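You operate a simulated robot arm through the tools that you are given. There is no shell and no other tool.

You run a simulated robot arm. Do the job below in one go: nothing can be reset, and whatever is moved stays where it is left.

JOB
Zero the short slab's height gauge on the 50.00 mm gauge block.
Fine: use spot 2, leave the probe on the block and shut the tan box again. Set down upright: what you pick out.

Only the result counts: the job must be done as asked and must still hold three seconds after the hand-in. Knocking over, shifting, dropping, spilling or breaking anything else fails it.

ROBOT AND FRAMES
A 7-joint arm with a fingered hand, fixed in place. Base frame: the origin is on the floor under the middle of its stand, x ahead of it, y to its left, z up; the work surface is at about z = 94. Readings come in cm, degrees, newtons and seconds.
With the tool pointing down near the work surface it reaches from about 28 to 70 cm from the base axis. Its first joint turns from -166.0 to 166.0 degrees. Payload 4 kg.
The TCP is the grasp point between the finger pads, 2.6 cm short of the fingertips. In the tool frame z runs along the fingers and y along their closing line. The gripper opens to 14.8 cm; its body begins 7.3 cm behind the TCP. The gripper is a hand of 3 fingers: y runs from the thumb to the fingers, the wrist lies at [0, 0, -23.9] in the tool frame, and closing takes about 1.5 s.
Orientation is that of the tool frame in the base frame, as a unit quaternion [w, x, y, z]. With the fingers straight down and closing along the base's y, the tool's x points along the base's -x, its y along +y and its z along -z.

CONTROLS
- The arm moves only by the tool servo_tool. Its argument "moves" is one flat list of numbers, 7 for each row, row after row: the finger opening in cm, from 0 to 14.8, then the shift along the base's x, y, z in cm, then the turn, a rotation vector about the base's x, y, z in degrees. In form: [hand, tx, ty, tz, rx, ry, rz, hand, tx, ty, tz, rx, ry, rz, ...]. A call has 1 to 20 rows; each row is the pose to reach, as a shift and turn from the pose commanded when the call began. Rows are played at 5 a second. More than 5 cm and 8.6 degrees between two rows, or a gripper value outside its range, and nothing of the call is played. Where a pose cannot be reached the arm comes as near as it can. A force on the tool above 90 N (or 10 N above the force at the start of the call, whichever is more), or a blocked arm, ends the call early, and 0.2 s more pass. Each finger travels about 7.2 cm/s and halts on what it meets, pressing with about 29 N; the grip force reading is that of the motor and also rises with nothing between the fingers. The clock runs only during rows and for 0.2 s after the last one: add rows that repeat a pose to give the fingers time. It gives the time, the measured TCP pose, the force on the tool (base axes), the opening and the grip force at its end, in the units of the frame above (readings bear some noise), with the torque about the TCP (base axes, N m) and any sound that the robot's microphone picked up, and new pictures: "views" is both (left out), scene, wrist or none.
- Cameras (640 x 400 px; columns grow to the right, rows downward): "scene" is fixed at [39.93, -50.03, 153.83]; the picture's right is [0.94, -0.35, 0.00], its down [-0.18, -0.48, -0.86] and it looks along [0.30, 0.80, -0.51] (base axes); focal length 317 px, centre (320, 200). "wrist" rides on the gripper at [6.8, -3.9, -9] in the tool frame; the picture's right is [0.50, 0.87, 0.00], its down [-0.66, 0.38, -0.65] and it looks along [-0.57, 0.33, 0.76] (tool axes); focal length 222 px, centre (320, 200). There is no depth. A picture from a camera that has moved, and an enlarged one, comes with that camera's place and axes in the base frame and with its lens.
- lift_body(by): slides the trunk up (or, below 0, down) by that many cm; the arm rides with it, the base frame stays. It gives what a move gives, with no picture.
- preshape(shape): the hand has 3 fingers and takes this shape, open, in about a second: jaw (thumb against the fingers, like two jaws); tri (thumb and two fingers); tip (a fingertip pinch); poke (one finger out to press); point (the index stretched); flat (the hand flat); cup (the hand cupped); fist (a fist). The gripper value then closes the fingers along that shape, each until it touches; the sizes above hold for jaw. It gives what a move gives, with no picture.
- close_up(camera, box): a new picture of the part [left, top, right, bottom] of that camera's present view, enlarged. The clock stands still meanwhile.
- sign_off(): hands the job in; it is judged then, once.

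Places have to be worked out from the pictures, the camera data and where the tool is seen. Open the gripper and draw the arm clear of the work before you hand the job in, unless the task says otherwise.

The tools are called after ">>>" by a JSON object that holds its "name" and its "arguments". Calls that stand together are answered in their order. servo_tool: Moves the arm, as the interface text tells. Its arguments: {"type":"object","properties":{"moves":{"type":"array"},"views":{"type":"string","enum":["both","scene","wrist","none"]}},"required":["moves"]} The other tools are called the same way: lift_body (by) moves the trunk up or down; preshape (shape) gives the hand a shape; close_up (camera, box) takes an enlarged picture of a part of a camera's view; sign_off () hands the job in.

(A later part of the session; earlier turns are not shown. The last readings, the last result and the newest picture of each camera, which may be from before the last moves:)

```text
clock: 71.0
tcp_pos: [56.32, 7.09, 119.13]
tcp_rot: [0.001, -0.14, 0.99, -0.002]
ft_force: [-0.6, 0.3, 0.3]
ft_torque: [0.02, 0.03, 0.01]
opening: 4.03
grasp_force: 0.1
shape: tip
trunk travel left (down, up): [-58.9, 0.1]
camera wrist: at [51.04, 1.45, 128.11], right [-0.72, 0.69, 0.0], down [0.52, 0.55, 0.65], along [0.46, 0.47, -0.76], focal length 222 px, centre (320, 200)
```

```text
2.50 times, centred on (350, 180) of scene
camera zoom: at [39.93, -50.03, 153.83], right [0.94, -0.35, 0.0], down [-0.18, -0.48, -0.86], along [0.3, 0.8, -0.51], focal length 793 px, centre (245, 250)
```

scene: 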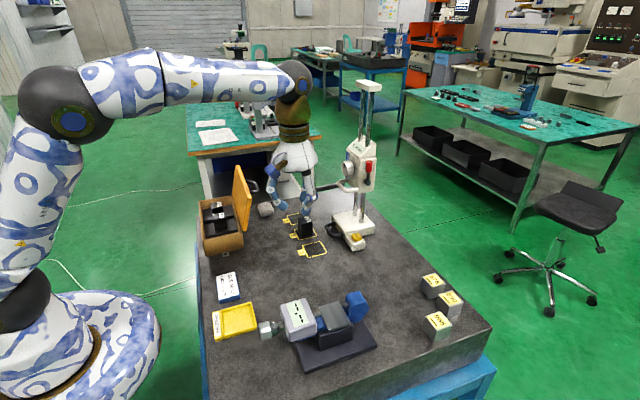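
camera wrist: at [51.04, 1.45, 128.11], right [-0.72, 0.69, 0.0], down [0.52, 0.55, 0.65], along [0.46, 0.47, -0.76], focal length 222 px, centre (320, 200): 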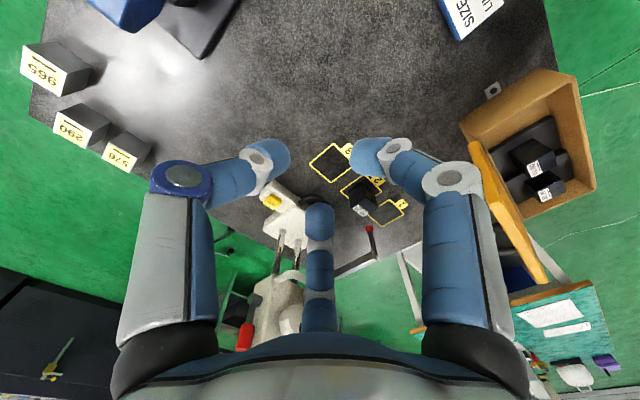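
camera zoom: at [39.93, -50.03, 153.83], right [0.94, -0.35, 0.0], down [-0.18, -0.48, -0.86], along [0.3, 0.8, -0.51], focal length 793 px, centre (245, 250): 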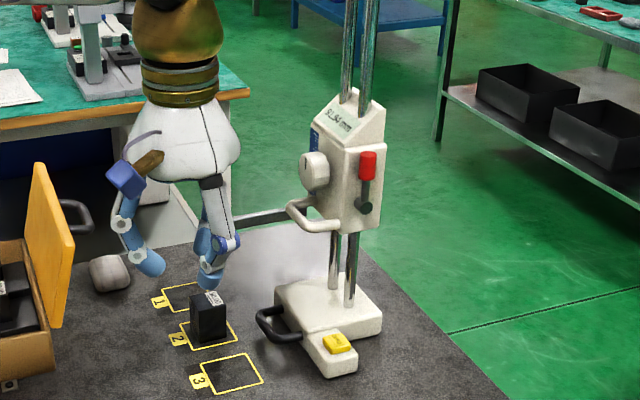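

The gauge stands at its new place. I rotate the wrist to roll −90° while moving to in front of the carriage.

>>> {"name": "servo_tool", "arguments": {"moves": [4, 0, 1.2, 0, 0, 0, -8.2, 4, 0, 2.4, 0, 0, 0, -16.4, 4, 0, 3.6, 0, 0, 0, -24.6, 4, 0, 4.8, 0, 0, 0, -32.8, 4, 0, 6, 0, 0, 0, -41, 4, 0, 7.2, 0, 0, 0, -49.2, 4, 0, 8.4, 0, 0, 0, -57.4, 4, 0, 9.6, 0, 0, 0, -65.6, 4, 0, 10.8, 0, 0, 0, -73.8, 4, 0, 12, 0, 0, 0, -82, 4, 0, 13.2, 0, 0, 0, -90.2, 4, 0, 14.6, 0, 0, 0, -98.4, 4, 0, 16, 0, 0, 0, -106, 4, 0, 16, 0, 0, 0, -106], "views": "none"}}

>>> {"name": "servo_tool", "arguments": {"moves": [4, 1.2, 0, -0.8, 0, -7.5, 0, 4, 2.5, 0, -1.6, 0, -15, 0, 4, 3.8, 0, -2.4, 0, -22.5, 0, 4, 5.2, 0, -3.2, 0, -30, 0, 4, 6.6, 0, -4, 0, -37.5, 0, 4, 8, 0, -4.8, 0, -45, 0, 4, 8, 0, -4.8, 0, -45, 0], "views": "both"}}

>>> {"name": "close_up", "arguments": {"camera": "scene", "box": [290, 110, 410, 230]}}

```text
clock: 74.0
tcp_pos: [56.22, 23.22, 118.86]
tcp_rot: [-0.001, 0.708, 0.706, -0.001]
ft_force: [0.8, 0.4, 0.4]
ft_torque: [0.01, 0.02, -0.02]
opening: 4.03
grasp_force: 0.0
shape: tip
trunk travel left (down, up): [-58.9, 0.1]
```

```text
clock: 75.6
tcp_pos: [64.25, 23.11, 114.23]
tcp_rot: [0.27, 0.653, 0.654, 0.27]
ft_force: [-0.3, 0.4, -0.4]
ft_torque: [0.01, -0.01, 0.01]
opening: 4.03
grasp_force: 0.1
shape: tip
trunk travel left (down, up): [-58.9, 0.1]
camera wrist: at [55.3, 29.94, 117.84], right [0.61, 0.5, 0.61], down [-0.19, -0.65, 0.73], along [0.77, -0.57, -0.3], focal length 222 px, centre (320, 200)
```

scene: 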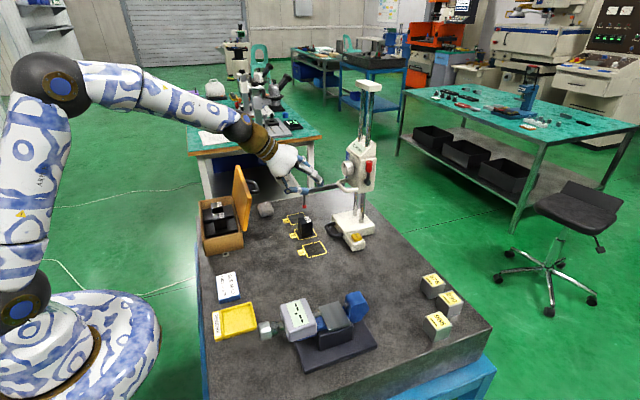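
wrist: 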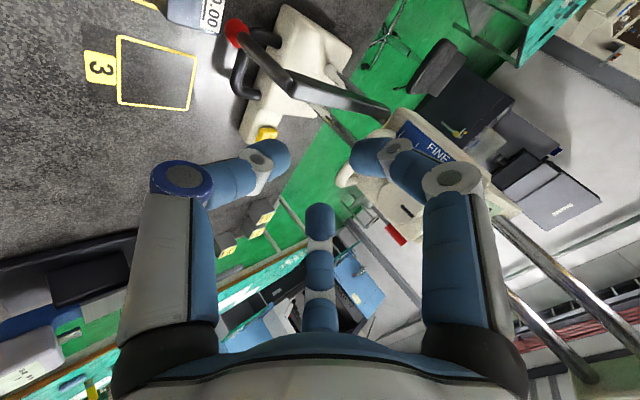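

```text
3.33 times, centred on (350, 170) of scene
camera zoom: at [39.93, -50.03, 153.83], right [0.94, -0.35, 0.0], down [-0.18, -0.48, -0.86], along [0.3, 0.8, -0.51], focal length 1058 px, centre (220, 300)
```

zoom: 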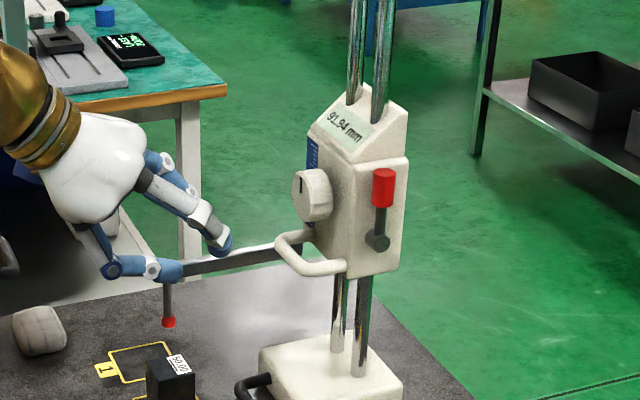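

The carriage handle is ahead at about (74, 23.2, 110.4). I move in so that the two upper fingertips come just above its bar, straddling the knob.

>>> {"name": "servo_tool", "arguments": {"moves": [4, 2, 0, 0.2, 0, 0, 0, 4, 4, 0, 0.2, 0, 0, 0, 4, 5.5, 0, 0.2, 0, 0, 0, 4, 6.5, 0, 0.2, 0, 0, 0, 4, 6.5, 0, 0.2, 0, 0, 0], "views": "both"}}

>>> {"name": "close_up", "arguments": {"camera": "scene", "box": [310, 130, 400, 210]}}

>>> {"name": "close_up", "arguments": {"camera": "wrist", "box": [220, 60, 460, 260]}}

```text
clock: 76.8
tcp_pos: [70.81, 23.16, 114.45]
tcp_rot: [0.27, 0.654, 0.654, 0.268]
ft_force: [-0.4, -0.4, 0.4]
ft_torque: [-0.01, -0.01, 0.0]
opening: 4.02
grasp_force: 0.1
shape: tip
trunk travel left (down, up): [-58.9, 0.1]
camera wrist: at [61.77, 29.95, 118.14], right [0.61, 0.5, 0.61], down [-0.19, -0.65, 0.73], along [0.76, -0.57, -0.31], focal length 222 px, centre (320, 200)
```

scene: 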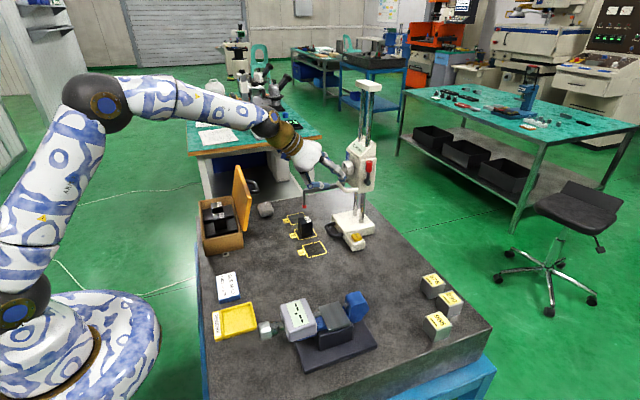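
wrist: 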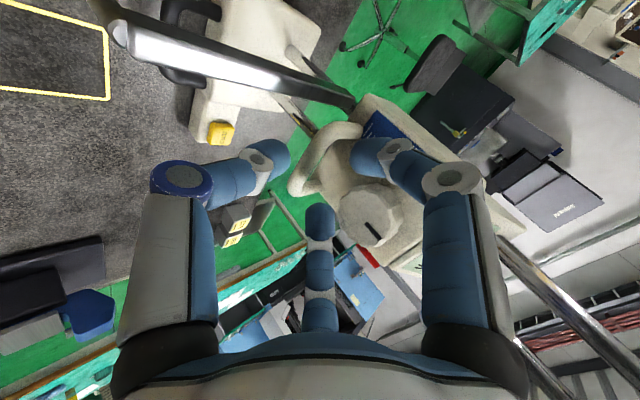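

```text
5.00 times, centred on (355, 170) of scene
camera zoom: at [39.93, -50.03, 153.83], right [0.94, -0.35, 0.0], down [-0.18, -0.48, -0.86], along [0.3, 0.8, -0.51], focal length 1586 px, centre (145, 350)
```

zoom: 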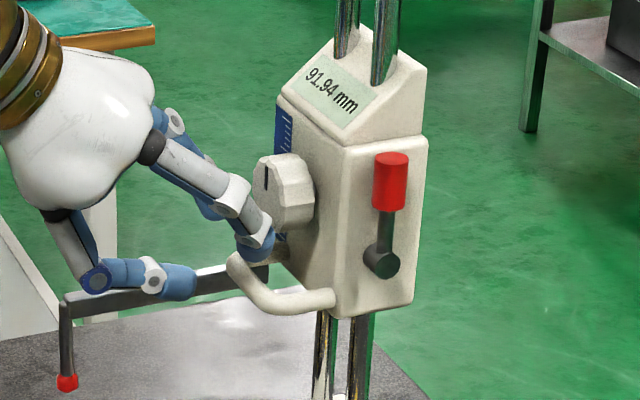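

```text
2.00 times, centred on (340, 160) of wrist
camera zoom: at [61.77, 29.95, 118.14], right [0.61, 0.5, 0.61], down [-0.19, -0.65, 0.73], along [0.76, -0.57, -0.31], focal length 444 px, centre (280, 280)
```

zoom: 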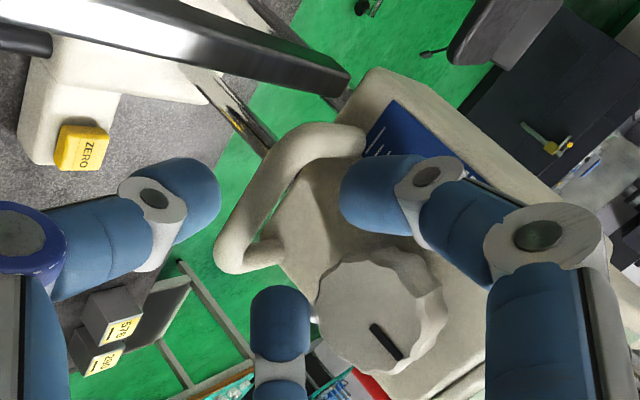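

The fingertips are about 2 cm above the bar (display 91.94 still readable). I lower onto the bar in small steps and watch the force.

>>> {"name": "servo_tool", "arguments": {"moves": [4, 0, 0, -0.6, 0, 0, 0, 4, 0, 0, -1.2, 0, 0, 0, 4, 0, 0, -1.6, 0, 0, 0, 4, 0, 0, -2.0, 0, 0, 0, 4, 0, 0, -2.3, 0, 0, 0, 4, 0, 0, -2.3, 0, 0, 0], "views": "none"}}

>>> {"name": "close_up", "arguments": {"camera": "scene", "box": [310, 130, 400, 210]}}

>>> {"name": "close_up", "arguments": {"camera": "wrist", "box": [220, 60, 460, 260]}}

```text
clock: 78.2
tcp_pos: [70.65, 23.08, 111.95]
tcp_rot: [0.27, 0.653, 0.654, 0.269]
ft_force: [-0.5, -0.2, 1.6]
ft_torque: [-0.04, -0.07, -0.09]
opening: 4.05
grasp_force: 0.0
shape: tip
trunk travel left (down, up): [-58.9, 0.1]
```

```text
5.00 times, centred on (355, 170) of scene
camera zoom: at [39.93, -50.03, 153.83], right [0.94, -0.35, 0.0], down [-0.18, -0.48, -0.86], along [0.3, 0.8, -0.51], focal length 1586 px, centre (145, 350)
```

zoom: 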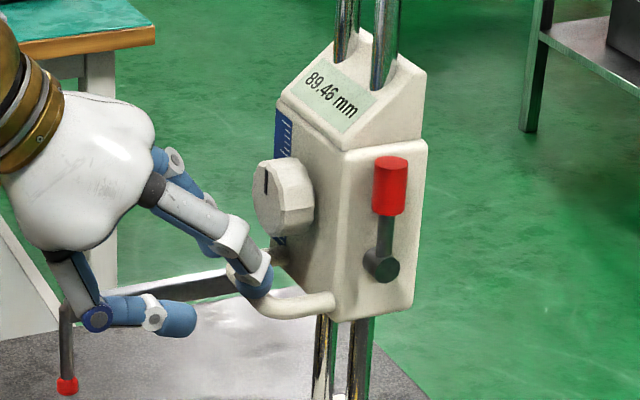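

```text
2.00 times, centred on (340, 160) of wrist
camera zoom: at [61.79, 29.93, 115.74], right [0.61, 0.5, 0.61], down [-0.19, -0.65, 0.73], along [0.76, -0.57, -0.31], focal length 444 px, centre (280, 280)
```

zoom: 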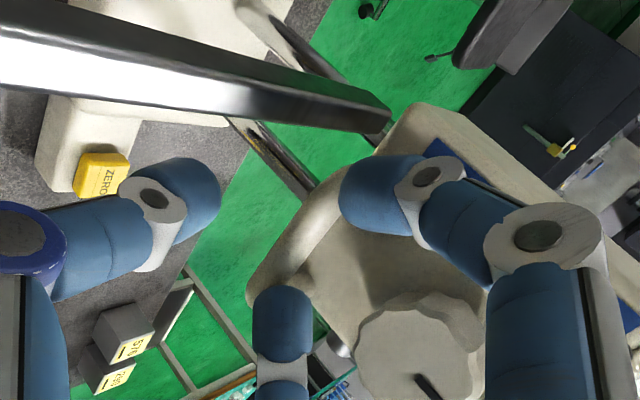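

The carriage moves easily (display 89.46 mm, only ~1.6 N), so it isn't clamped. I push down another 3.4 cm.

>>> {"name": "servo_tool", "arguments": {"moves": [4, 0, 0, -0.4, 0, 0, 0, 4, 0, 0, -0.8, 0, 0, 0, 4, 0, 0, -1.2, 0, 0, 0, 4, 0, 0, -1.6, 0, 0, 0, 4, 0, 0, -2.0, 0, 0, 0, 4, 0, 0, -2.4, 0, 0, 0, 4, 0, 0, -2.8, 0, 0, 0, 4, 0, 0, -3.1, 0, 0, 0, 4, 0, 0, -3.4, 0, 0, 0, 4, 0, 0, -3.4, 0, 0, 0], "views": "none"}}

>>> {"name": "close_up", "arguments": {"camera": "scene", "box": [290, 140, 400, 240]}}

>>> {"name": "close_up", "arguments": {"camera": "scene", "box": [280, 185, 340, 245]}}

```text
clock: 80.4
tcp_pos: [70.77, 23.15, 108.71]
tcp_rot: [0.27, 0.654, 0.654, 0.269]
ft_force: [-2.2, -0.4, 2.0]
ft_torque: [-0.07, -0.07, -0.04]
opening: 4.03
grasp_force: 0.0
shape: tip
trunk travel left (down, up): [-58.9, 0.1]
```

```text
4.00 times, centred on (345, 190) of scene
camera zoom: at [39.93, -50.03, 153.83], right [0.94, -0.35, 0.0], down [-0.18, -0.48, -0.86], along [0.3, 0.8, -0.51], focal length 1269 px, centre (220, 240)
```

zoom: 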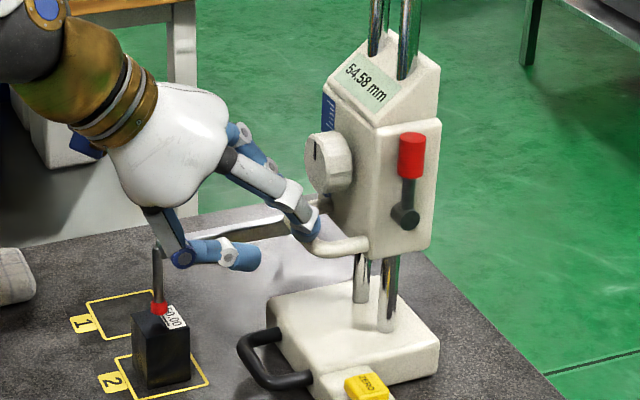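

```text
6.67 times, centred on (310, 215) of scene
camera zoom: at [39.93, -50.03, 153.83], right [0.94, -0.35, 0.0], down [-0.18, -0.48, -0.86], along [0.3, 0.8, -0.51], focal length 2115 px, centre (387, 100)
```

zoom: 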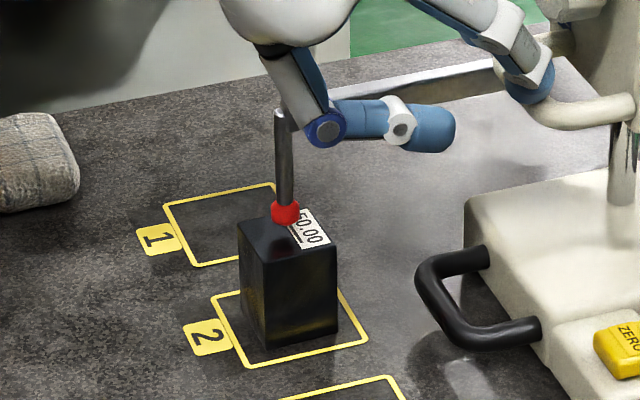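

Display 54.58 mm and the tip is right above the block. I go down 4 mm, then creep to contact.

>>> {"name": "servo_tool", "arguments": {"moves": [4, 0, 0, -0.1, 0, 0, 0, 4, 0, 0, -0.2, 0, 0, 0, 4, 0, 0, -0.3, 0, 0, 0, 4, 0, 0, -0.4, 0, 0, 0, 4, 0, 0, -0.4, 0, 0, 0], "views": "none"}}

>>> {"name": "close_up", "arguments": {"camera": "scene", "box": [350, 145, 400, 185]}}

```text
clock: 81.6
tcp_pos: [70.74, 23.2, 108.15]
tcp_rot: [0.27, 0.654, 0.654, 0.269]
ft_force: [-2.1, -0.3, 2.5]
ft_torque: [-0.06, -0.08, -0.05]
opening: 4.05
grasp_force: 0.0
shape: tip
trunk travel left (down, up): [-58.9, 0.1]
```

```text
10.00 times, centred on (375, 165) of scene
camera zoom: at [39.93, -50.03, 153.83], right [0.94, -0.35, 0.0], down [-0.18, -0.48, -0.86], along [0.3, 0.8, -0.51], focal length 3173 px, centre (-230, 550)
```

zoom: 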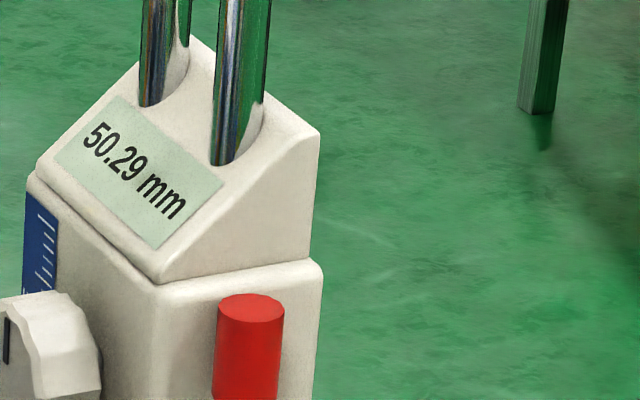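

50.29 mm — 0.3 mm to go. I creep down half a millimetre.

>>> {"name": "servo_tool", "arguments": {"moves": [4, 0, 0, -0.02, 0, 0, 0, 4, 0, 0, -0.04, 0, 0, 0, 4, 0, 0, -0.05, 0, 0, 0, 4, 0, 0, -0.05, 0, 0, 0], "views": "none"}}

>>> {"name": "close_up", "arguments": {"camera": "scene", "box": [350, 145, 400, 185]}}

```text
clock: 82.6
tcp_pos: [70.77, 23.27, 108.05]
tcp_rot: [0.27, 0.654, 0.654, 0.268]
ft_force: [-1.8, 0.7, 1.9]
ft_torque: [0.01, -0.04, -0.05]
opening: 4.06
grasp_force: 0.0
shape: tip
trunk travel left (down, up): [-58.9, 0.1]
```

```text
10.00 times, centred on (375, 165) of scene
camera zoom: at [39.93, -50.03, 153.83], right [0.94, -0.35, 0.0], down [-0.18, -0.48, -0.86], along [0.3, 0.8, -0.51], focal length 3173 px, centre (-230, 550)
```

zoom: 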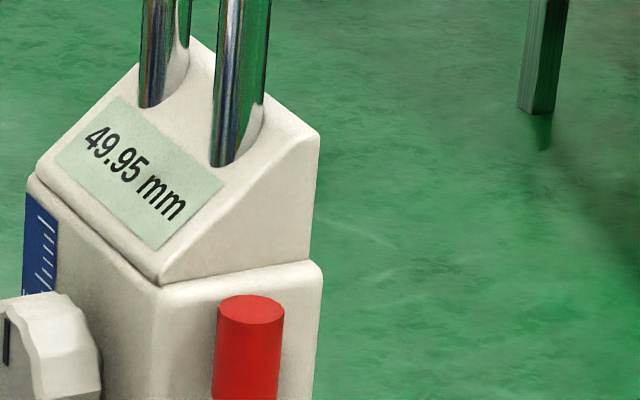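

It reads 49.95 mm; I need to know whether the probe is really resting. I push another 0.5 mm and compare force and reading.

>>> {"name": "servo_tool", "arguments": {"moves": [4, 0, 0, -0.03, 0, 0, 0, 4, 0, 0, -0.05, 0, 0, 0, 4, 0, 0, -0.05, 0, 0, 0], "views": "none"}}

>>> {"name": "close_up", "arguments": {"camera": "scene", "box": [350, 145, 400, 185]}}

>>> {"name": "close_up", "arguments": {"camera": "scene", "box": [280, 185, 340, 245]}}

```text
clock: 83.4
tcp_pos: [70.88, 23.07, 108.07]
tcp_rot: [0.271, 0.653, 0.654, 0.269]
ft_force: [-2.6, -0.7, 4.6]
ft_torque: [-0.11, -0.07, -0.09]
opening: 4.05
grasp_force: 0.2
shape: tip
trunk travel left (down, up): [-58.9, 0.1]
```

```text
10.00 times, centred on (375, 165) of scene
camera zoom: at [39.93, -50.03, 153.83], right [0.94, -0.35, 0.0], down [-0.18, -0.48, -0.86], along [0.3, 0.8, -0.51], focal length 3173 px, centre (-230, 550)
```

zoom: 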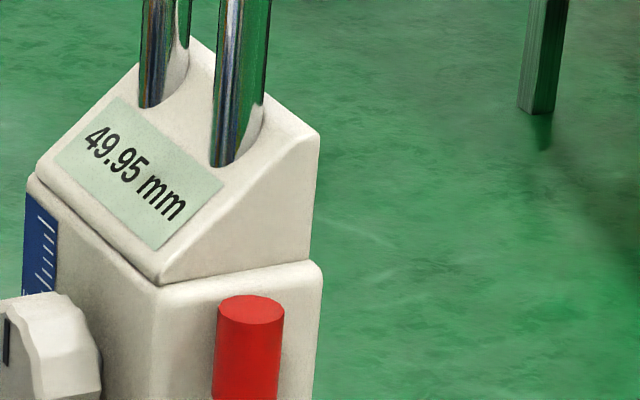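

```text
6.67 times, centred on (310, 215) of scene
camera zoom: at [39.93, -50.03, 153.83], right [0.94, -0.35, 0.0], down [-0.18, -0.48, -0.86], along [0.3, 0.8, -0.51], focal length 2115 px, centre (387, 100)
```

zoom: 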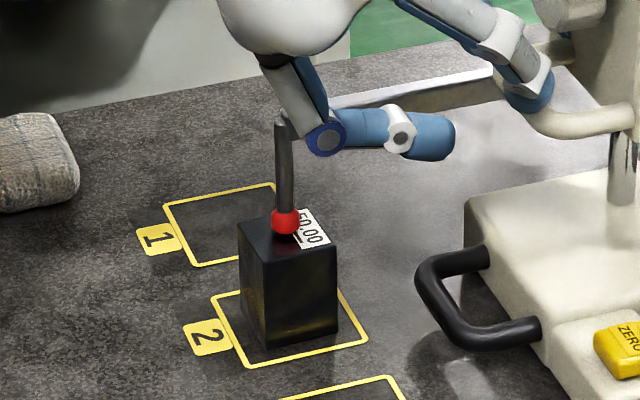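

Force rose to 4.6 N while the reading stayed at 49.95, so the probe rests on the block. I lift the fingers off gently and back away, then check the reading holds.

>>> {"name": "servo_tool", "arguments": {"moves": [4, 0, 0, 0.15, 0, 0, 0, 4, 0, 0, 0.4, 0, 0, 0, 4, -0.5, 0, 0.6, 0, 0, 0, 4, -2, 0, 0.8, 0, 0, 0, 4, -5, 0, 1.5, 0, 0, 0, 4, -8.5, 0, 3.5, 0, 0, 0, 4, -8.5, 0, 3.5, 0, 0, 0], "views": "both"}}

>>> {"name": "close_up", "arguments": {"camera": "scene", "box": [350, 145, 400, 185]}}

>>> {"name": "close_up", "arguments": {"camera": "scene", "box": [280, 185, 340, 245]}}

>>> {"name": "close_up", "arguments": {"camera": "scene", "box": [320, 200, 380, 260]}}

```text
clock: 85.0
tcp_pos: [62.39, 23.18, 111.58]
tcp_rot: [0.27, 0.655, 0.653, 0.269]
ft_force: [0.1, 0.4, -1.0]
ft_torque: [0.01, 0.03, 0.02]
opening: 4.01
grasp_force: 0.1
shape: tip
trunk travel left (down, up): [-58.9, 0.1]
camera wrist: at [53.41, 29.92, 115.31], right [0.62, 0.5, 0.61], down [-0.19, -0.65, 0.73], along [0.76, -0.57, -0.31], focal length 222 px, centre (320, 200)
```

scene: 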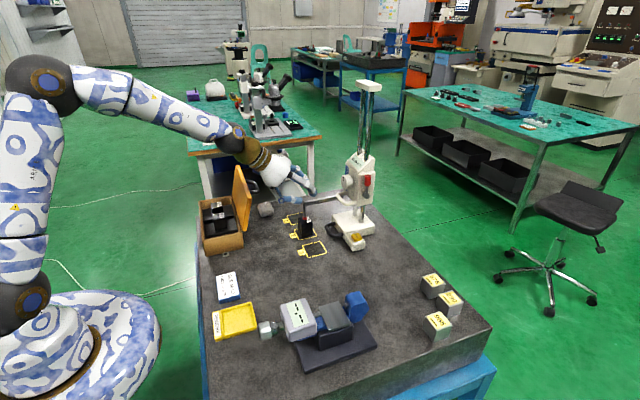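
wrist: 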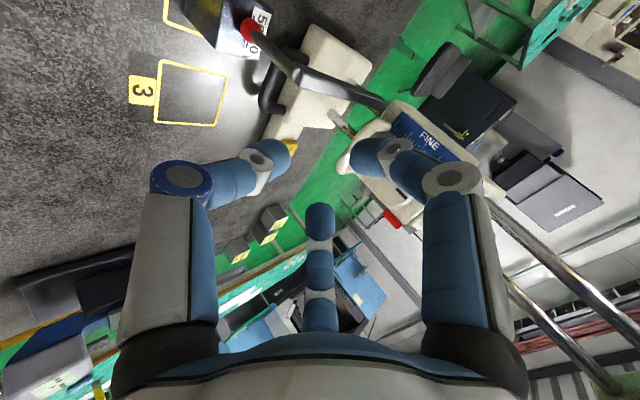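

```text
10.00 times, centred on (375, 165) of scene
camera zoom: at [39.93, -50.03, 153.83], right [0.94, -0.35, 0.0], down [-0.18, -0.48, -0.86], along [0.3, 0.8, -0.51], focal length 3173 px, centre (-230, 550)
```

zoom: 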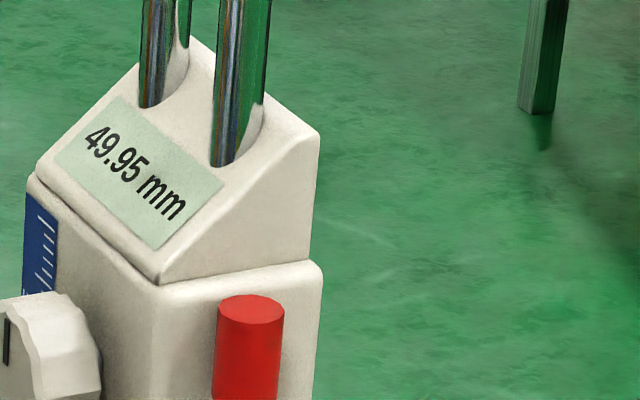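

```text
6.67 times, centred on (310, 215) of scene
camera zoom: at [39.93, -50.03, 153.83], right [0.94, -0.35, 0.0], down [-0.18, -0.48, -0.86], along [0.3, 0.8, -0.51], focal length 2115 px, centre (387, 100)
```

zoom: 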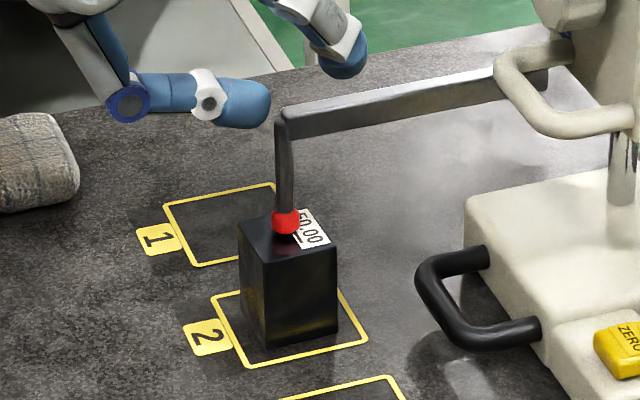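

```text
6.67 times, centred on (350, 230) of scene
camera zoom: at [39.93, -50.03, 153.83], right [0.94, -0.35, 0.0], down [-0.18, -0.48, -0.86], along [0.3, 0.8, -0.51], focal length 2115 px, centre (120, 0)
```

zoom: 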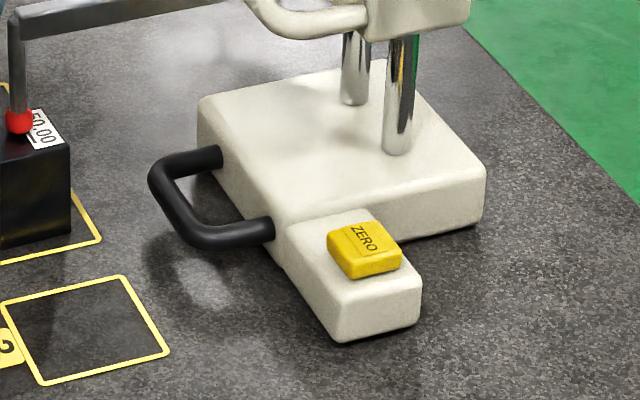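

The probe stays on the block at 49.95 with the hand away. Next is the ZERO button at about (75.4, 15.0, 97.8); I close the fingers, swing round the −y side and come above it with a 24° tilt.

>>> {"name": "servo_tool", "arguments": {"moves": [3, 0, -3, 0.5, -1.48, 4.0, 5.77, 2, 0.5, -6, 0.5, -2.96, 8.03, 11.54, 1, 2, -9, 0, -4.44, 12.05, 17.3, 0, 5, -10.5, -1, -5.92, 16.06, 23.1, 0, 8, -10.5, -3, -7.4, 20.08, 28.86, 0, 10.5, -9.5, -5.5, -7.4, 20.08, 28.86, 0, 12.15, -8.6, -8, -7.4, 20.08, 28.86, 0, 12.15, -8.6, -8, -7.4, 20.08, 28.86], "views": "both"}}

>>> {"name": "close_up", "arguments": {"camera": "scene", "box": [310, 180, 410, 270]}}

>>> {"name": "close_up", "arguments": {"camera": "wrist", "box": [220, 60, 460, 260]}}

```text
clock: 86.8
tcp_pos: [74.62, 14.59, 103.76]
tcp_rot: [0.118, 0.49, 0.847, 0.168]
ft_force: [-0.1, 0.1, 0.1]
ft_torque: [-0.02, 0.04, -0.03]
opening: 0.0
grasp_force: 29.0
shape: tip
trunk travel left (down, up): [-58.9, 0.1]
camera wrist: at [65.05, 17.13, 110.1], right [0.44, 0.84, 0.33], down [0.38, -0.5, 0.77], along [0.81, -0.21, -0.54], focal length 222 px, centre (320, 200)
```

scene: 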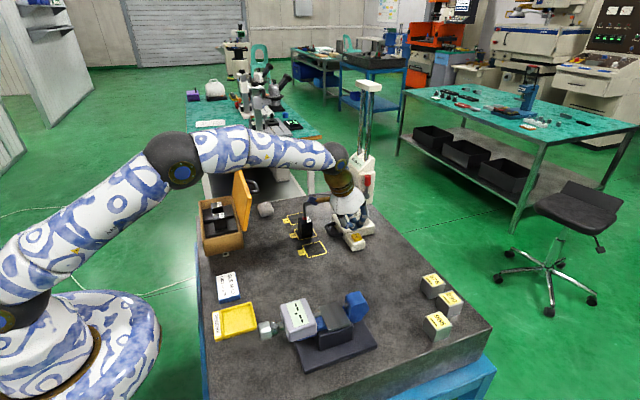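
wrist: 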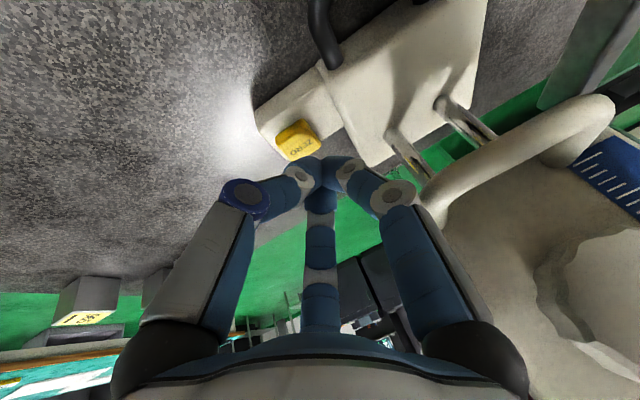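

```text
4.44 times, centred on (360, 225) of scene
camera zoom: at [39.93, -50.03, 153.83], right [0.94, -0.35, 0.0], down [-0.18, -0.48, -0.86], along [0.3, 0.8, -0.51], focal length 1410 px, centre (142, 89)
```

zoom: 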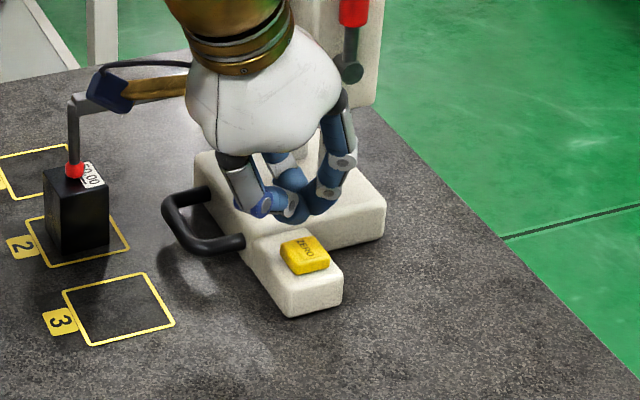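

```text
2.00 times, centred on (340, 160) of wrist
camera zoom: at [65.05, 17.13, 110.1], right [0.44, 0.84, 0.33], down [0.38, -0.5, 0.77], along [0.81, -0.21, -0.54], focal length 444 px, centre (280, 280)
```

zoom: 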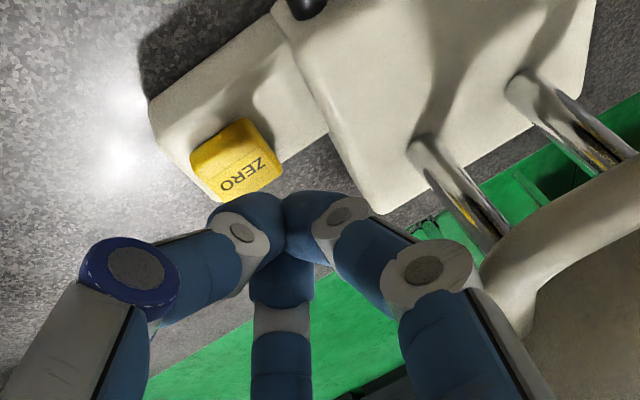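

The cluster is directly above the ZERO button. I descend straight down 3 cm, stopping just short, then press.

>>> {"name": "servo_tool", "arguments": {"moves": [0, 0, -0.1, -1, 0, 0, 0, 0, 0, -0.1, -2, 0, 0, 0, 0, 0, -0.1, -2.6, 0, 0, 0, 0, 0, -0.1, -3.0, 0, 0, 0, 0, 0, -0.1, -3.0, 0, 0, 0], "views": "none"}}

>>> {"name": "close_up", "arguments": {"camera": "wrist", "box": [220, 60, 460, 260]}}

>>> {"name": "close_up", "arguments": {"camera": "scene", "box": [310, 180, 410, 270]}}

```text
clock: 88.0
tcp_pos: [74.42, 14.44, 100.68]
tcp_rot: [0.12, 0.489, 0.847, 0.169]
ft_force: [0.4, 0.7, 2.5]
ft_torque: [0.02, 0.01, -0.03]
opening: 0.0
grasp_force: 29.4
shape: tip
trunk travel left (down, up): [-58.9, 0.1]
heard: click
```

```text
2.00 times, centred on (340, 160) of wrist
camera zoom: at [64.94, 16.98, 107.11], right [0.44, 0.84, 0.33], down [0.38, -0.5, 0.77], along [0.81, -0.21, -0.54], focal length 444 px, centre (280, 280)
```

zoom: 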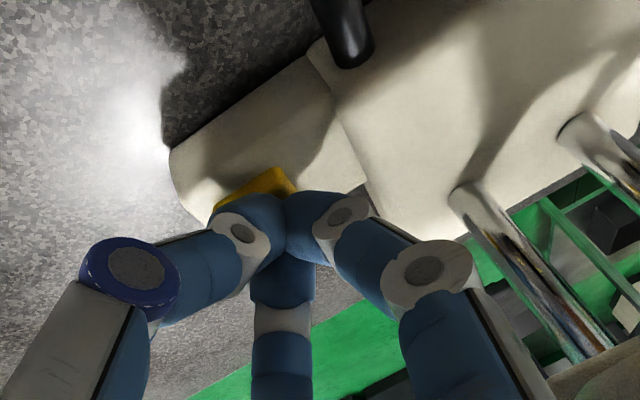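

```text
4.44 times, centred on (360, 225) of scene
camera zoom: at [39.93, -50.03, 153.83], right [0.94, -0.35, 0.0], down [-0.18, -0.48, -0.86], along [0.3, 0.8, -0.51], focal length 1410 px, centre (142, 89)
```

zoom: 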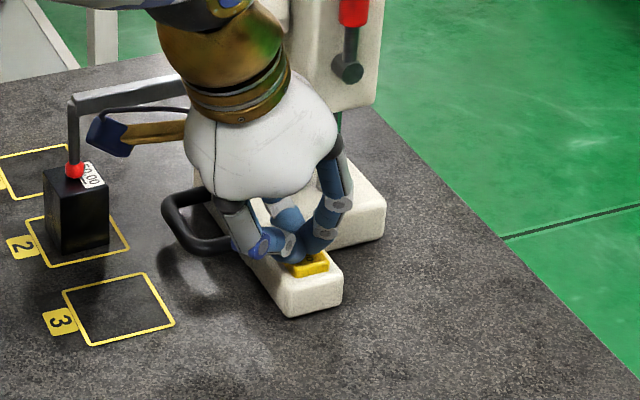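

A click was heard — the button is pressed. I lift straight up and check the display.

>>> {"name": "servo_tool", "arguments": {"moves": [0, 0, 0, 0.6, 0, 0, 0, 0, 0, 0, 2, 0, 0, 0, 0, 0, -0.5, 4, 0, 0, 0, 0, -1, -2, 5.5, 0, 0, 0, 0, -3.5, -4, 7, 0, 0, 0, 0, -7, -6, 8.5, 0, 0, 0, 0, -10.5, -8, 10, 0, 0, 0, 0, -10.5, -8, 10, 0, 0, 0], "views": "both"}}

>>> {"name": "close_up", "arguments": {"camera": "scene", "box": [350, 145, 400, 185]}}

>>> {"name": "close_up", "arguments": {"camera": "scene", "box": [280, 185, 340, 245]}}

```text
clock: 89.8
tcp_pos: [64.06, 6.59, 110.65]
tcp_rot: [0.12, 0.489, 0.847, 0.17]
ft_force: [0.8, -0.3, 0.3]
ft_torque: [-0.03, -0.03, 0.01]
opening: 0.0
grasp_force: 29.5
shape: tip
trunk travel left (down, up): [-58.9, 0.1]
camera wrist: at [54.5, 9.01, 117.06], right [0.44, 0.84, 0.33], down [0.38, -0.5, 0.77], along [0.81, -0.21, -0.54], focal length 222 px, centre (320, 200)
```

scene: 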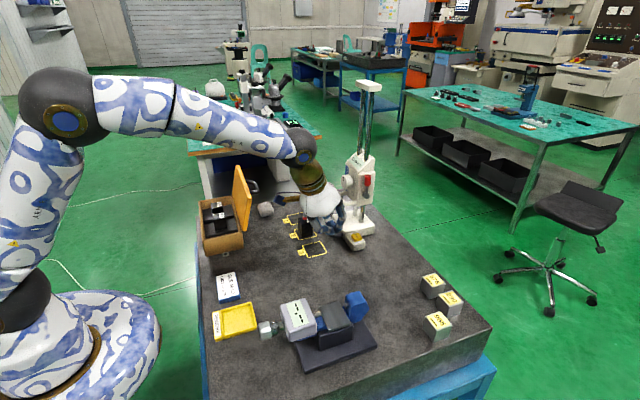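
wrist: 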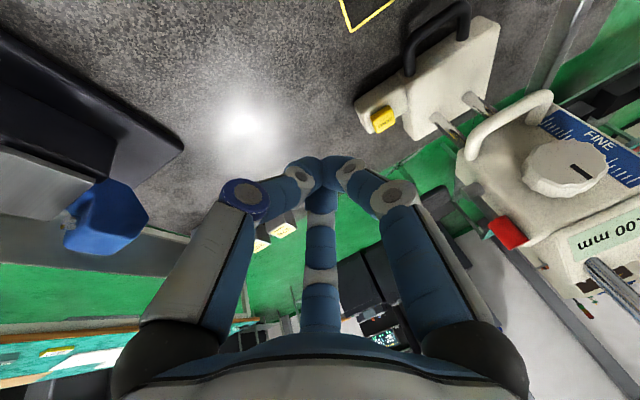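

```text
10.00 times, centred on (375, 165) of scene
camera zoom: at [39.93, -50.03, 153.83], right [0.94, -0.35, 0.0], down [-0.18, -0.48, -0.86], along [0.3, 0.8, -0.51], focal length 3173 px, centre (-230, 550)
```

zoom: 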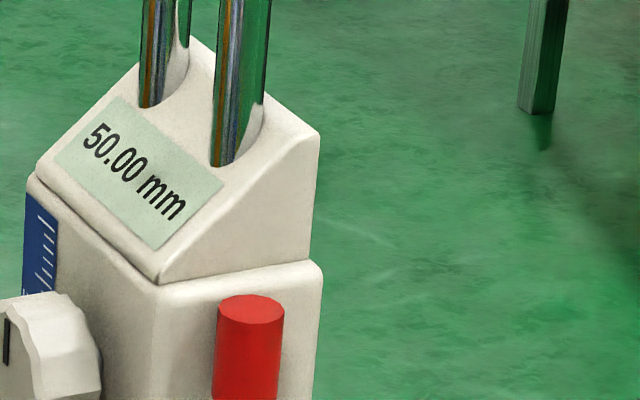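

```text
6.67 times, centred on (310, 215) of scene
camera zoom: at [39.93, -50.03, 153.83], right [0.94, -0.35, 0.0], down [-0.18, -0.48, -0.86], along [0.3, 0.8, -0.51], focal length 2115 px, centre (387, 100)
```

zoom: 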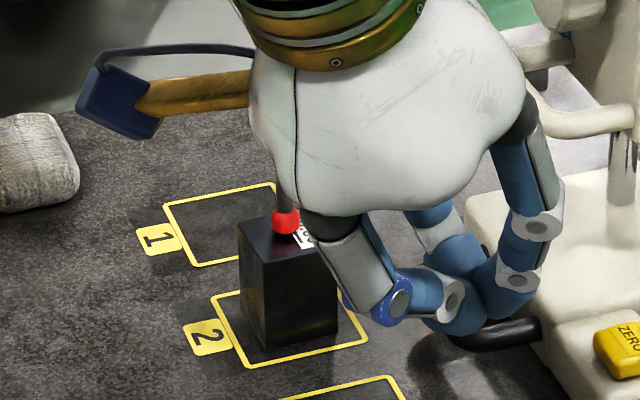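

The display now reads 50.00 mm with the probe resting on the block. Now the box: I bring the hand upright with roll −90° to a clear place, and set the jaw shape to hook the lid handle again.

>>> {"name": "servo_tool", "arguments": {"moves": [0, -2, 1, 3, -0.7, 3.98, -4.93, 0, -4, 2, 6, -1.41, 7.97, -9.85, 0, -6, 4, 8.5, -2.11, 11.95, -14.78, 0, -7.5, 7, 10, -2.81, 15.9, -19.7, 0, -9, 10, 10.3, -3.5, 19.9, -24.6, 0, -10, 13.4, 10.3, -4.22, 23.9, -29.56, 0, -10, 13.4, 10.3, -4.22, 23.9, -29.56], "views": "none"}}

>>> {"name": "preshape", "arguments": {"shape": "jaw"}}

>>> {"name": "servo_tool", "arguments": {"moves": [10, 0, 4, 0, 0, 0, 0, 6, 0.5, 8, 0, 0, 0, 0, 6, 1, 12, -1, 0, 0, 0, 6, 1.5, 15, -3, 0, 0, 0, 6, 2, 16.3, -5, 0, 0, 0, 6, 2, 16.3, -8.5, 0, 0, 0, 6, 2, 16.3, -8.5, 0, 0, 0], "views": "both"}}

>>> {"name": "close_up", "arguments": {"camera": "scene", "box": [190, 130, 330, 250]}}

```text
clock: 91.4
tcp_pos: [53.95, 20.04, 121.14]
tcp_rot: [0.0, 0.707, 0.707, -0.002]
ft_force: [0.0, -0.2, -0.7]
ft_torque: [-0.03, 0.01, 0.01]
opening: 0.0
grasp_force: 29.5
shape: tip
trunk travel left (down, up): [-58.9, 0.1]
```

```text
clock: 92.3
tcp_pos: [54.0, 20.13, 121.13]
tcp_rot: [-0.001, 0.707, 0.707, -0.002]
ft_force: [0.2, -0.2, -0.1]
ft_torque: [0.01, -0.02, -0.03]
opening: 14.81
grasp_force: 0.1
shape: jaw
trunk travel left (down, up): [-58.9, 0.1]
```

```text
clock: 93.9
tcp_pos: [55.95, 36.17, 112.3]
tcp_rot: [0.0, 0.708, 0.706, -0.001]
ft_force: [-0.5, 0.7, -0.5]
ft_torque: [-0.03, 0.01, -0.01]
opening: 6.03
grasp_force: 0.1
shape: jaw
trunk travel left (down, up): [-58.9, 0.1]
camera wrist: at [52.24, 42.92, 121.33], right [0.87, 0.5, 0.0], down [0.38, -0.65, 0.65], along [0.32, -0.57, -0.76], focal length 222 px, centre (320, 200)
```

scene: 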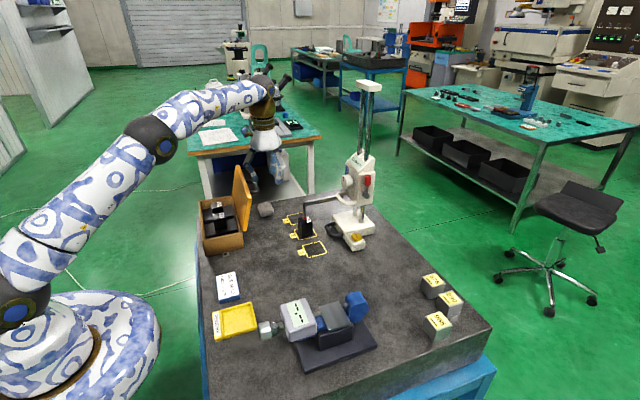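
wrist: 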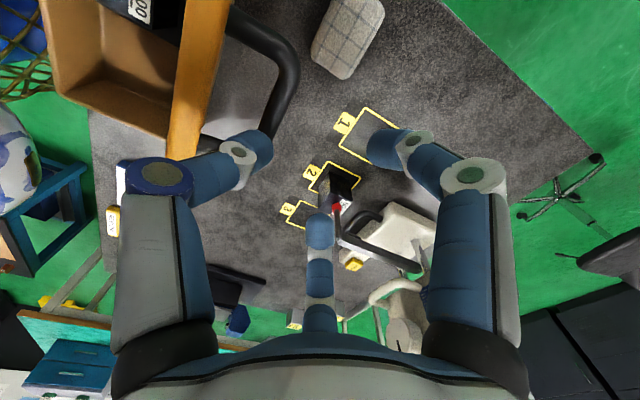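

```text
3.33 times, centred on (260, 190) of scene
camera zoom: at [39.93, -50.03, 153.83], right [0.94, -0.35, 0.0], down [-0.18, -0.48, -0.86], along [0.3, 0.8, -0.51], focal length 1058 px, centre (520, 233)
```

zoom: 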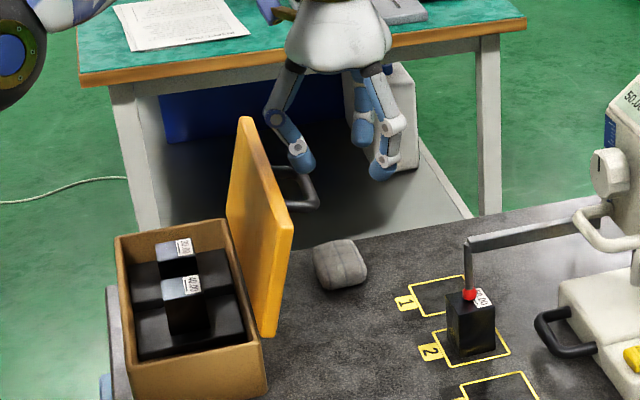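

The handle bar is at about (52.2, –, 106.8) with ~3.5 cm gap to the lid. I raise a little, tilt the tool 12° so the thumb can go between lid and bar, and line up above.

>>> {"name": "servo_tool", "arguments": {"moves": [5, 0, 0, 2.5, 0, 0, 0, 4, -1, -0.2, 2.7, 0, 4, 0, 4, -2, -0.3, 2.7, 0, 8, 0, 4, -2.65, -0.4, 2.7, 0, 12, 0, 4, -2.65, -0.4, 2.7, 0, 12, 0], "views": "wrist"}}

>>> {"name": "close_up", "arguments": {"camera": "wrist", "box": [160, 30, 400, 230]}}

>>> {"name": "close_up", "arguments": {"camera": "scene", "box": [210, 140, 300, 230]}}

```text
clock: 95.1
tcp_pos: [52.08, 35.24, 114.93]
tcp_rot: [-0.075, 0.703, 0.703, -0.076]
ft_force: [-0.8, 0.3, 0.3]
ft_torque: [-0.01, -0.02, 0.0]
opening: 4.04
grasp_force: 0.1
shape: jaw
out of reach, approached as far as the arm can: row 3, 4, 5
trunk travel left (down, up): [-58.9, 0.1]
camera wrist: at [50.37, 42.07, 124.66], right [0.85, 0.5, -0.18], down [0.51, -0.65, 0.56], along [0.16, -0.57, -0.81], focal length 222 px, centre (320, 200)
```

wrist: 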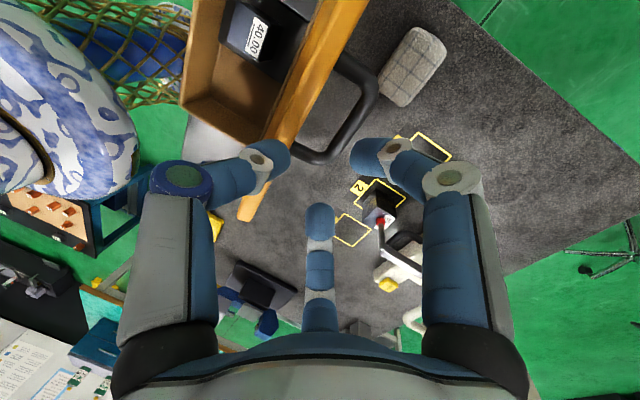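

```text
2.00 times, centred on (280, 130) of wrist
camera zoom: at [50.37, 42.07, 124.66], right [0.85, 0.5, -0.18], down [0.51, -0.65, 0.56], along [0.16, -0.57, -0.81], focal length 444 px, centre (400, 340)
```

zoom: 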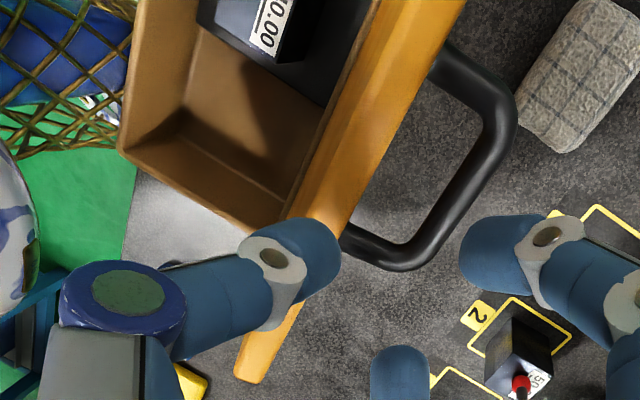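

```text
4.44 times, centred on (255, 185) of scene
camera zoom: at [39.93, -50.03, 153.83], right [0.94, -0.35, 0.0], down [-0.18, -0.48, -0.86], along [0.3, 0.8, -0.51], focal length 1410 px, centre (609, 267)
```

zoom: 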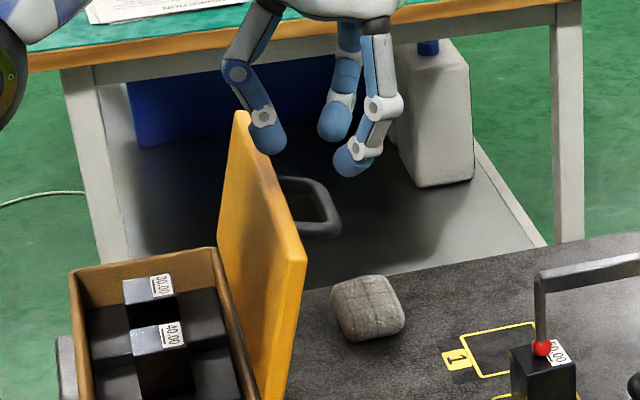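

Tilt is right and the bar is seen at x≈51.7, y 33–40. I descend with the thumb going between the lid and the bar, stopping at z≈108.5 to check.

>>> {"name": "servo_tool", "arguments": {"moves": [4, 0.4, 0.4, -1, 0, 0, 0, 4, 0.8, 0.8, -2, 0, 0, 0, 4, 0.9, 1.36, -3.2, 0, 0, 0, 4, 0.9, 1.36, -4.5, 0, 0, 0, 4, 0.9, 1.36, -5.6, 0, 0, 0, 4, 0.9, 1.36, -6.4, 0, 0, 0, 4, 0.9, 1.36, -6.4, 0, 0, 0], "views": "wrist"}}

>>> {"name": "close_up", "arguments": {"camera": "wrist", "box": [160, 30, 400, 230]}}

>>> {"name": "close_up", "arguments": {"camera": "scene", "box": [210, 140, 300, 230]}}

```text
clock: 96.7
tcp_pos: [53.08, 36.97, 108.72]
tcp_rot: [-0.074, 0.703, 0.704, -0.076]
ft_force: [0.3, -0.3, 2.0]
ft_torque: [-0.05, 0.1, -0.01]
opening: 4.03
grasp_force: 0.0
shape: jaw
out of reach, approached as far as the arm can: row 2, 3
trunk travel left (down, up): [-58.9, 0.1]
camera wrist: at [51.44, 43.71, 118.36], right [0.85, 0.5, -0.18], down [0.51, -0.65, 0.56], along [0.16, -0.57, -0.81], focal length 222 px, centre (320, 200)
```

wrist: 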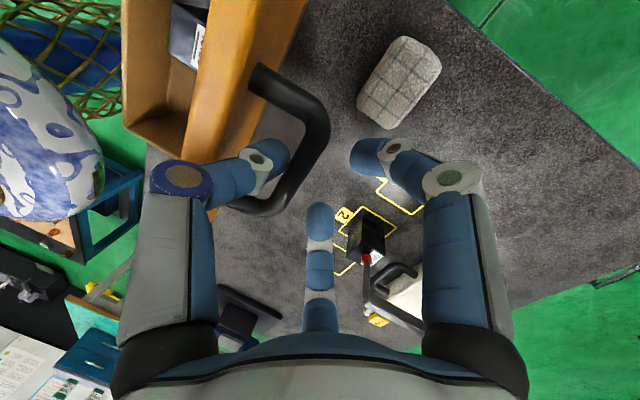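

```text
2.00 times, centred on (280, 130) of wrist
camera zoom: at [51.44, 43.71, 118.36], right [0.85, 0.5, -0.18], down [0.51, -0.65, 0.56], along [0.16, -0.57, -0.81], focal length 444 px, centre (400, 340)
```

zoom: 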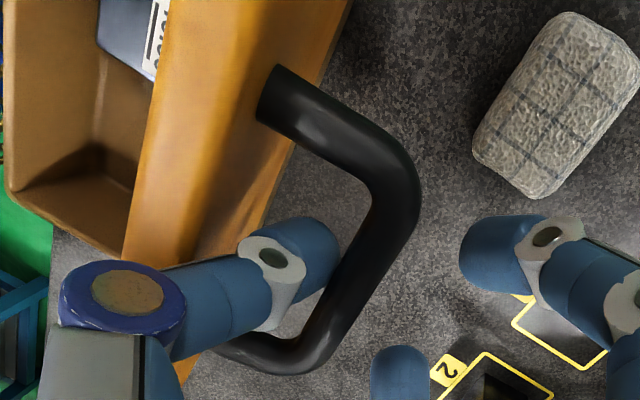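

```text
4.44 times, centred on (255, 185) of scene
camera zoom: at [39.93, -50.03, 153.83], right [0.94, -0.35, 0.0], down [-0.18, -0.48, -0.86], along [0.3, 0.8, -0.51], focal length 1410 px, centre (609, 267)
```

zoom: 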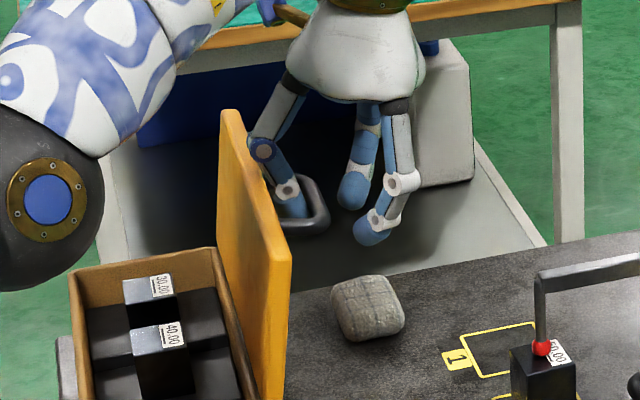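

The thumb is inside the loop between lid and bar, and the lid leans lightly against it. I lower 1.2 cm more and then close the fingers around the bar.

>>> {"name": "servo_tool", "arguments": {"moves": [4, 0, 0, -0.5, 0, 0, 0, 4, 0, 0, -1.2, 0, 0, 0, 3, 0, 0, -1.2, 0, 0, 0, 2, 0, 0, -1.2, 0, 0, 0, 1, 0, 0, -1.2, 0, 0, 0, 0, 0, 0, -1.2, 0, 0, 0, 0, 0, 0, -1.2, 0, 0, 0, 0, 0, 0, -1.2, 0, 0, 0], "views": "wrist"}}

>>> {"name": "close_up", "arguments": {"camera": "wrist", "box": [200, 60, 440, 260]}}

>>> {"name": "close_up", "arguments": {"camera": "scene", "box": [210, 140, 300, 230]}}

```text
clock: 98.5
tcp_pos: [53.22, 37.09, 107.8]
tcp_rot: [-0.075, 0.702, 0.704, -0.076]
ft_force: [-7.4, 0.3, 17.5]
ft_torque: [0.04, 1.88, -0.01]
opening: 0.01
grasp_force: 28.9
shape: jaw
out of reach, approached as far as the arm can: row 1, 2, 3, 4, 5, 6, 7, 8
trunk travel left (down, up): [-58.9, 0.1]
camera wrist: at [51.45, 43.82, 117.33], right [0.85, 0.5, -0.19], down [0.51, -0.65, 0.56], along [0.16, -0.57, -0.81], focal length 222 px, centre (320, 200)
```

wrist: 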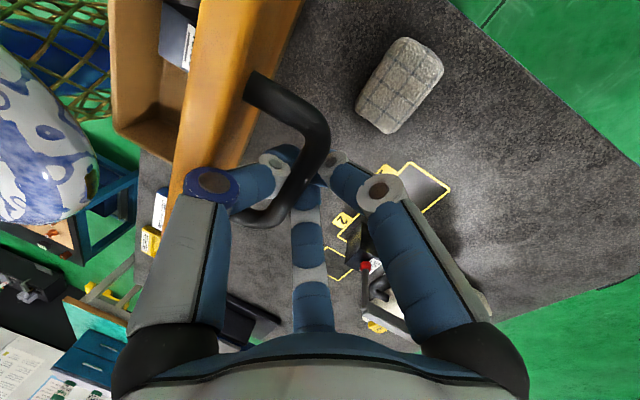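

```text
2.00 times, centred on (320, 160) of wrist
camera zoom: at [51.45, 43.82, 117.33], right [0.85, 0.5, -0.19], down [0.51, -0.65, 0.56], along [0.16, -0.57, -0.81], focal length 444 px, centre (320, 280)
```

zoom: 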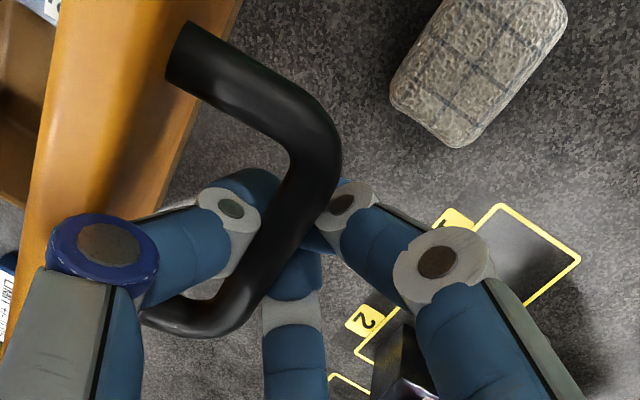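

```text
4.44 times, centred on (255, 185) of scene
camera zoom: at [39.93, -50.03, 153.83], right [0.94, -0.35, 0.0], down [-0.18, -0.48, -0.86], along [0.3, 0.8, -0.51], focal length 1410 px, centre (609, 267)
```

zoom: 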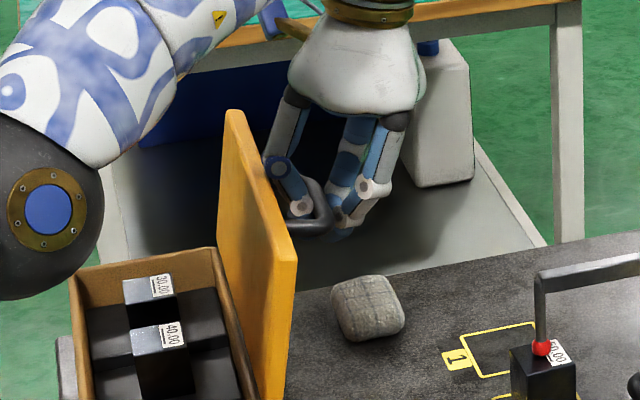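

The fingers have closed around the bar but there is a 17 N upward load, so I'm pressing on something. I ease up 0.4 cm and slightly toward −x, and see how the force changes.

>>> {"name": "servo_tool", "arguments": {"moves": [0, -0.1, 0, 0.2, 0, 0, 0, 0, -0.2, 0, 0.4, 0, 0, 0, 0, -0.2, 0, 0.4, 0, 0, 0], "views": "none"}}

>>> {"name": "close_up", "arguments": {"camera": "scene", "box": [230, 150, 290, 210]}}

```text
clock: 99.3
tcp_pos: [53.21, 37.04, 107.82]
tcp_rot: [-0.074, 0.702, 0.704, -0.079]
ft_force: [-19.7, -5.7, -19.9]
ft_torque: [0.05, -0.1, 0.14]
opening: 0.0
grasp_force: 28.7
shape: jaw
trunk travel left (down, up): [-58.9, 0.1]
```

```text
6.67 times, centred on (260, 180) of scene
camera zoom: at [39.93, -50.03, 153.83], right [0.94, -0.35, 0.0], down [-0.18, -0.48, -0.86], along [0.3, 0.8, -0.51], focal length 2115 px, centre (720, 333)
```

zoom: 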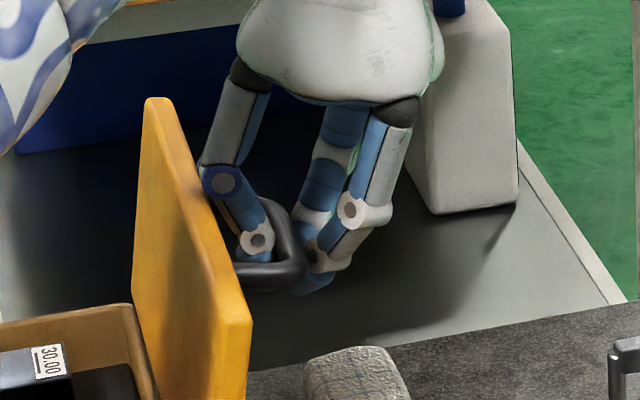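

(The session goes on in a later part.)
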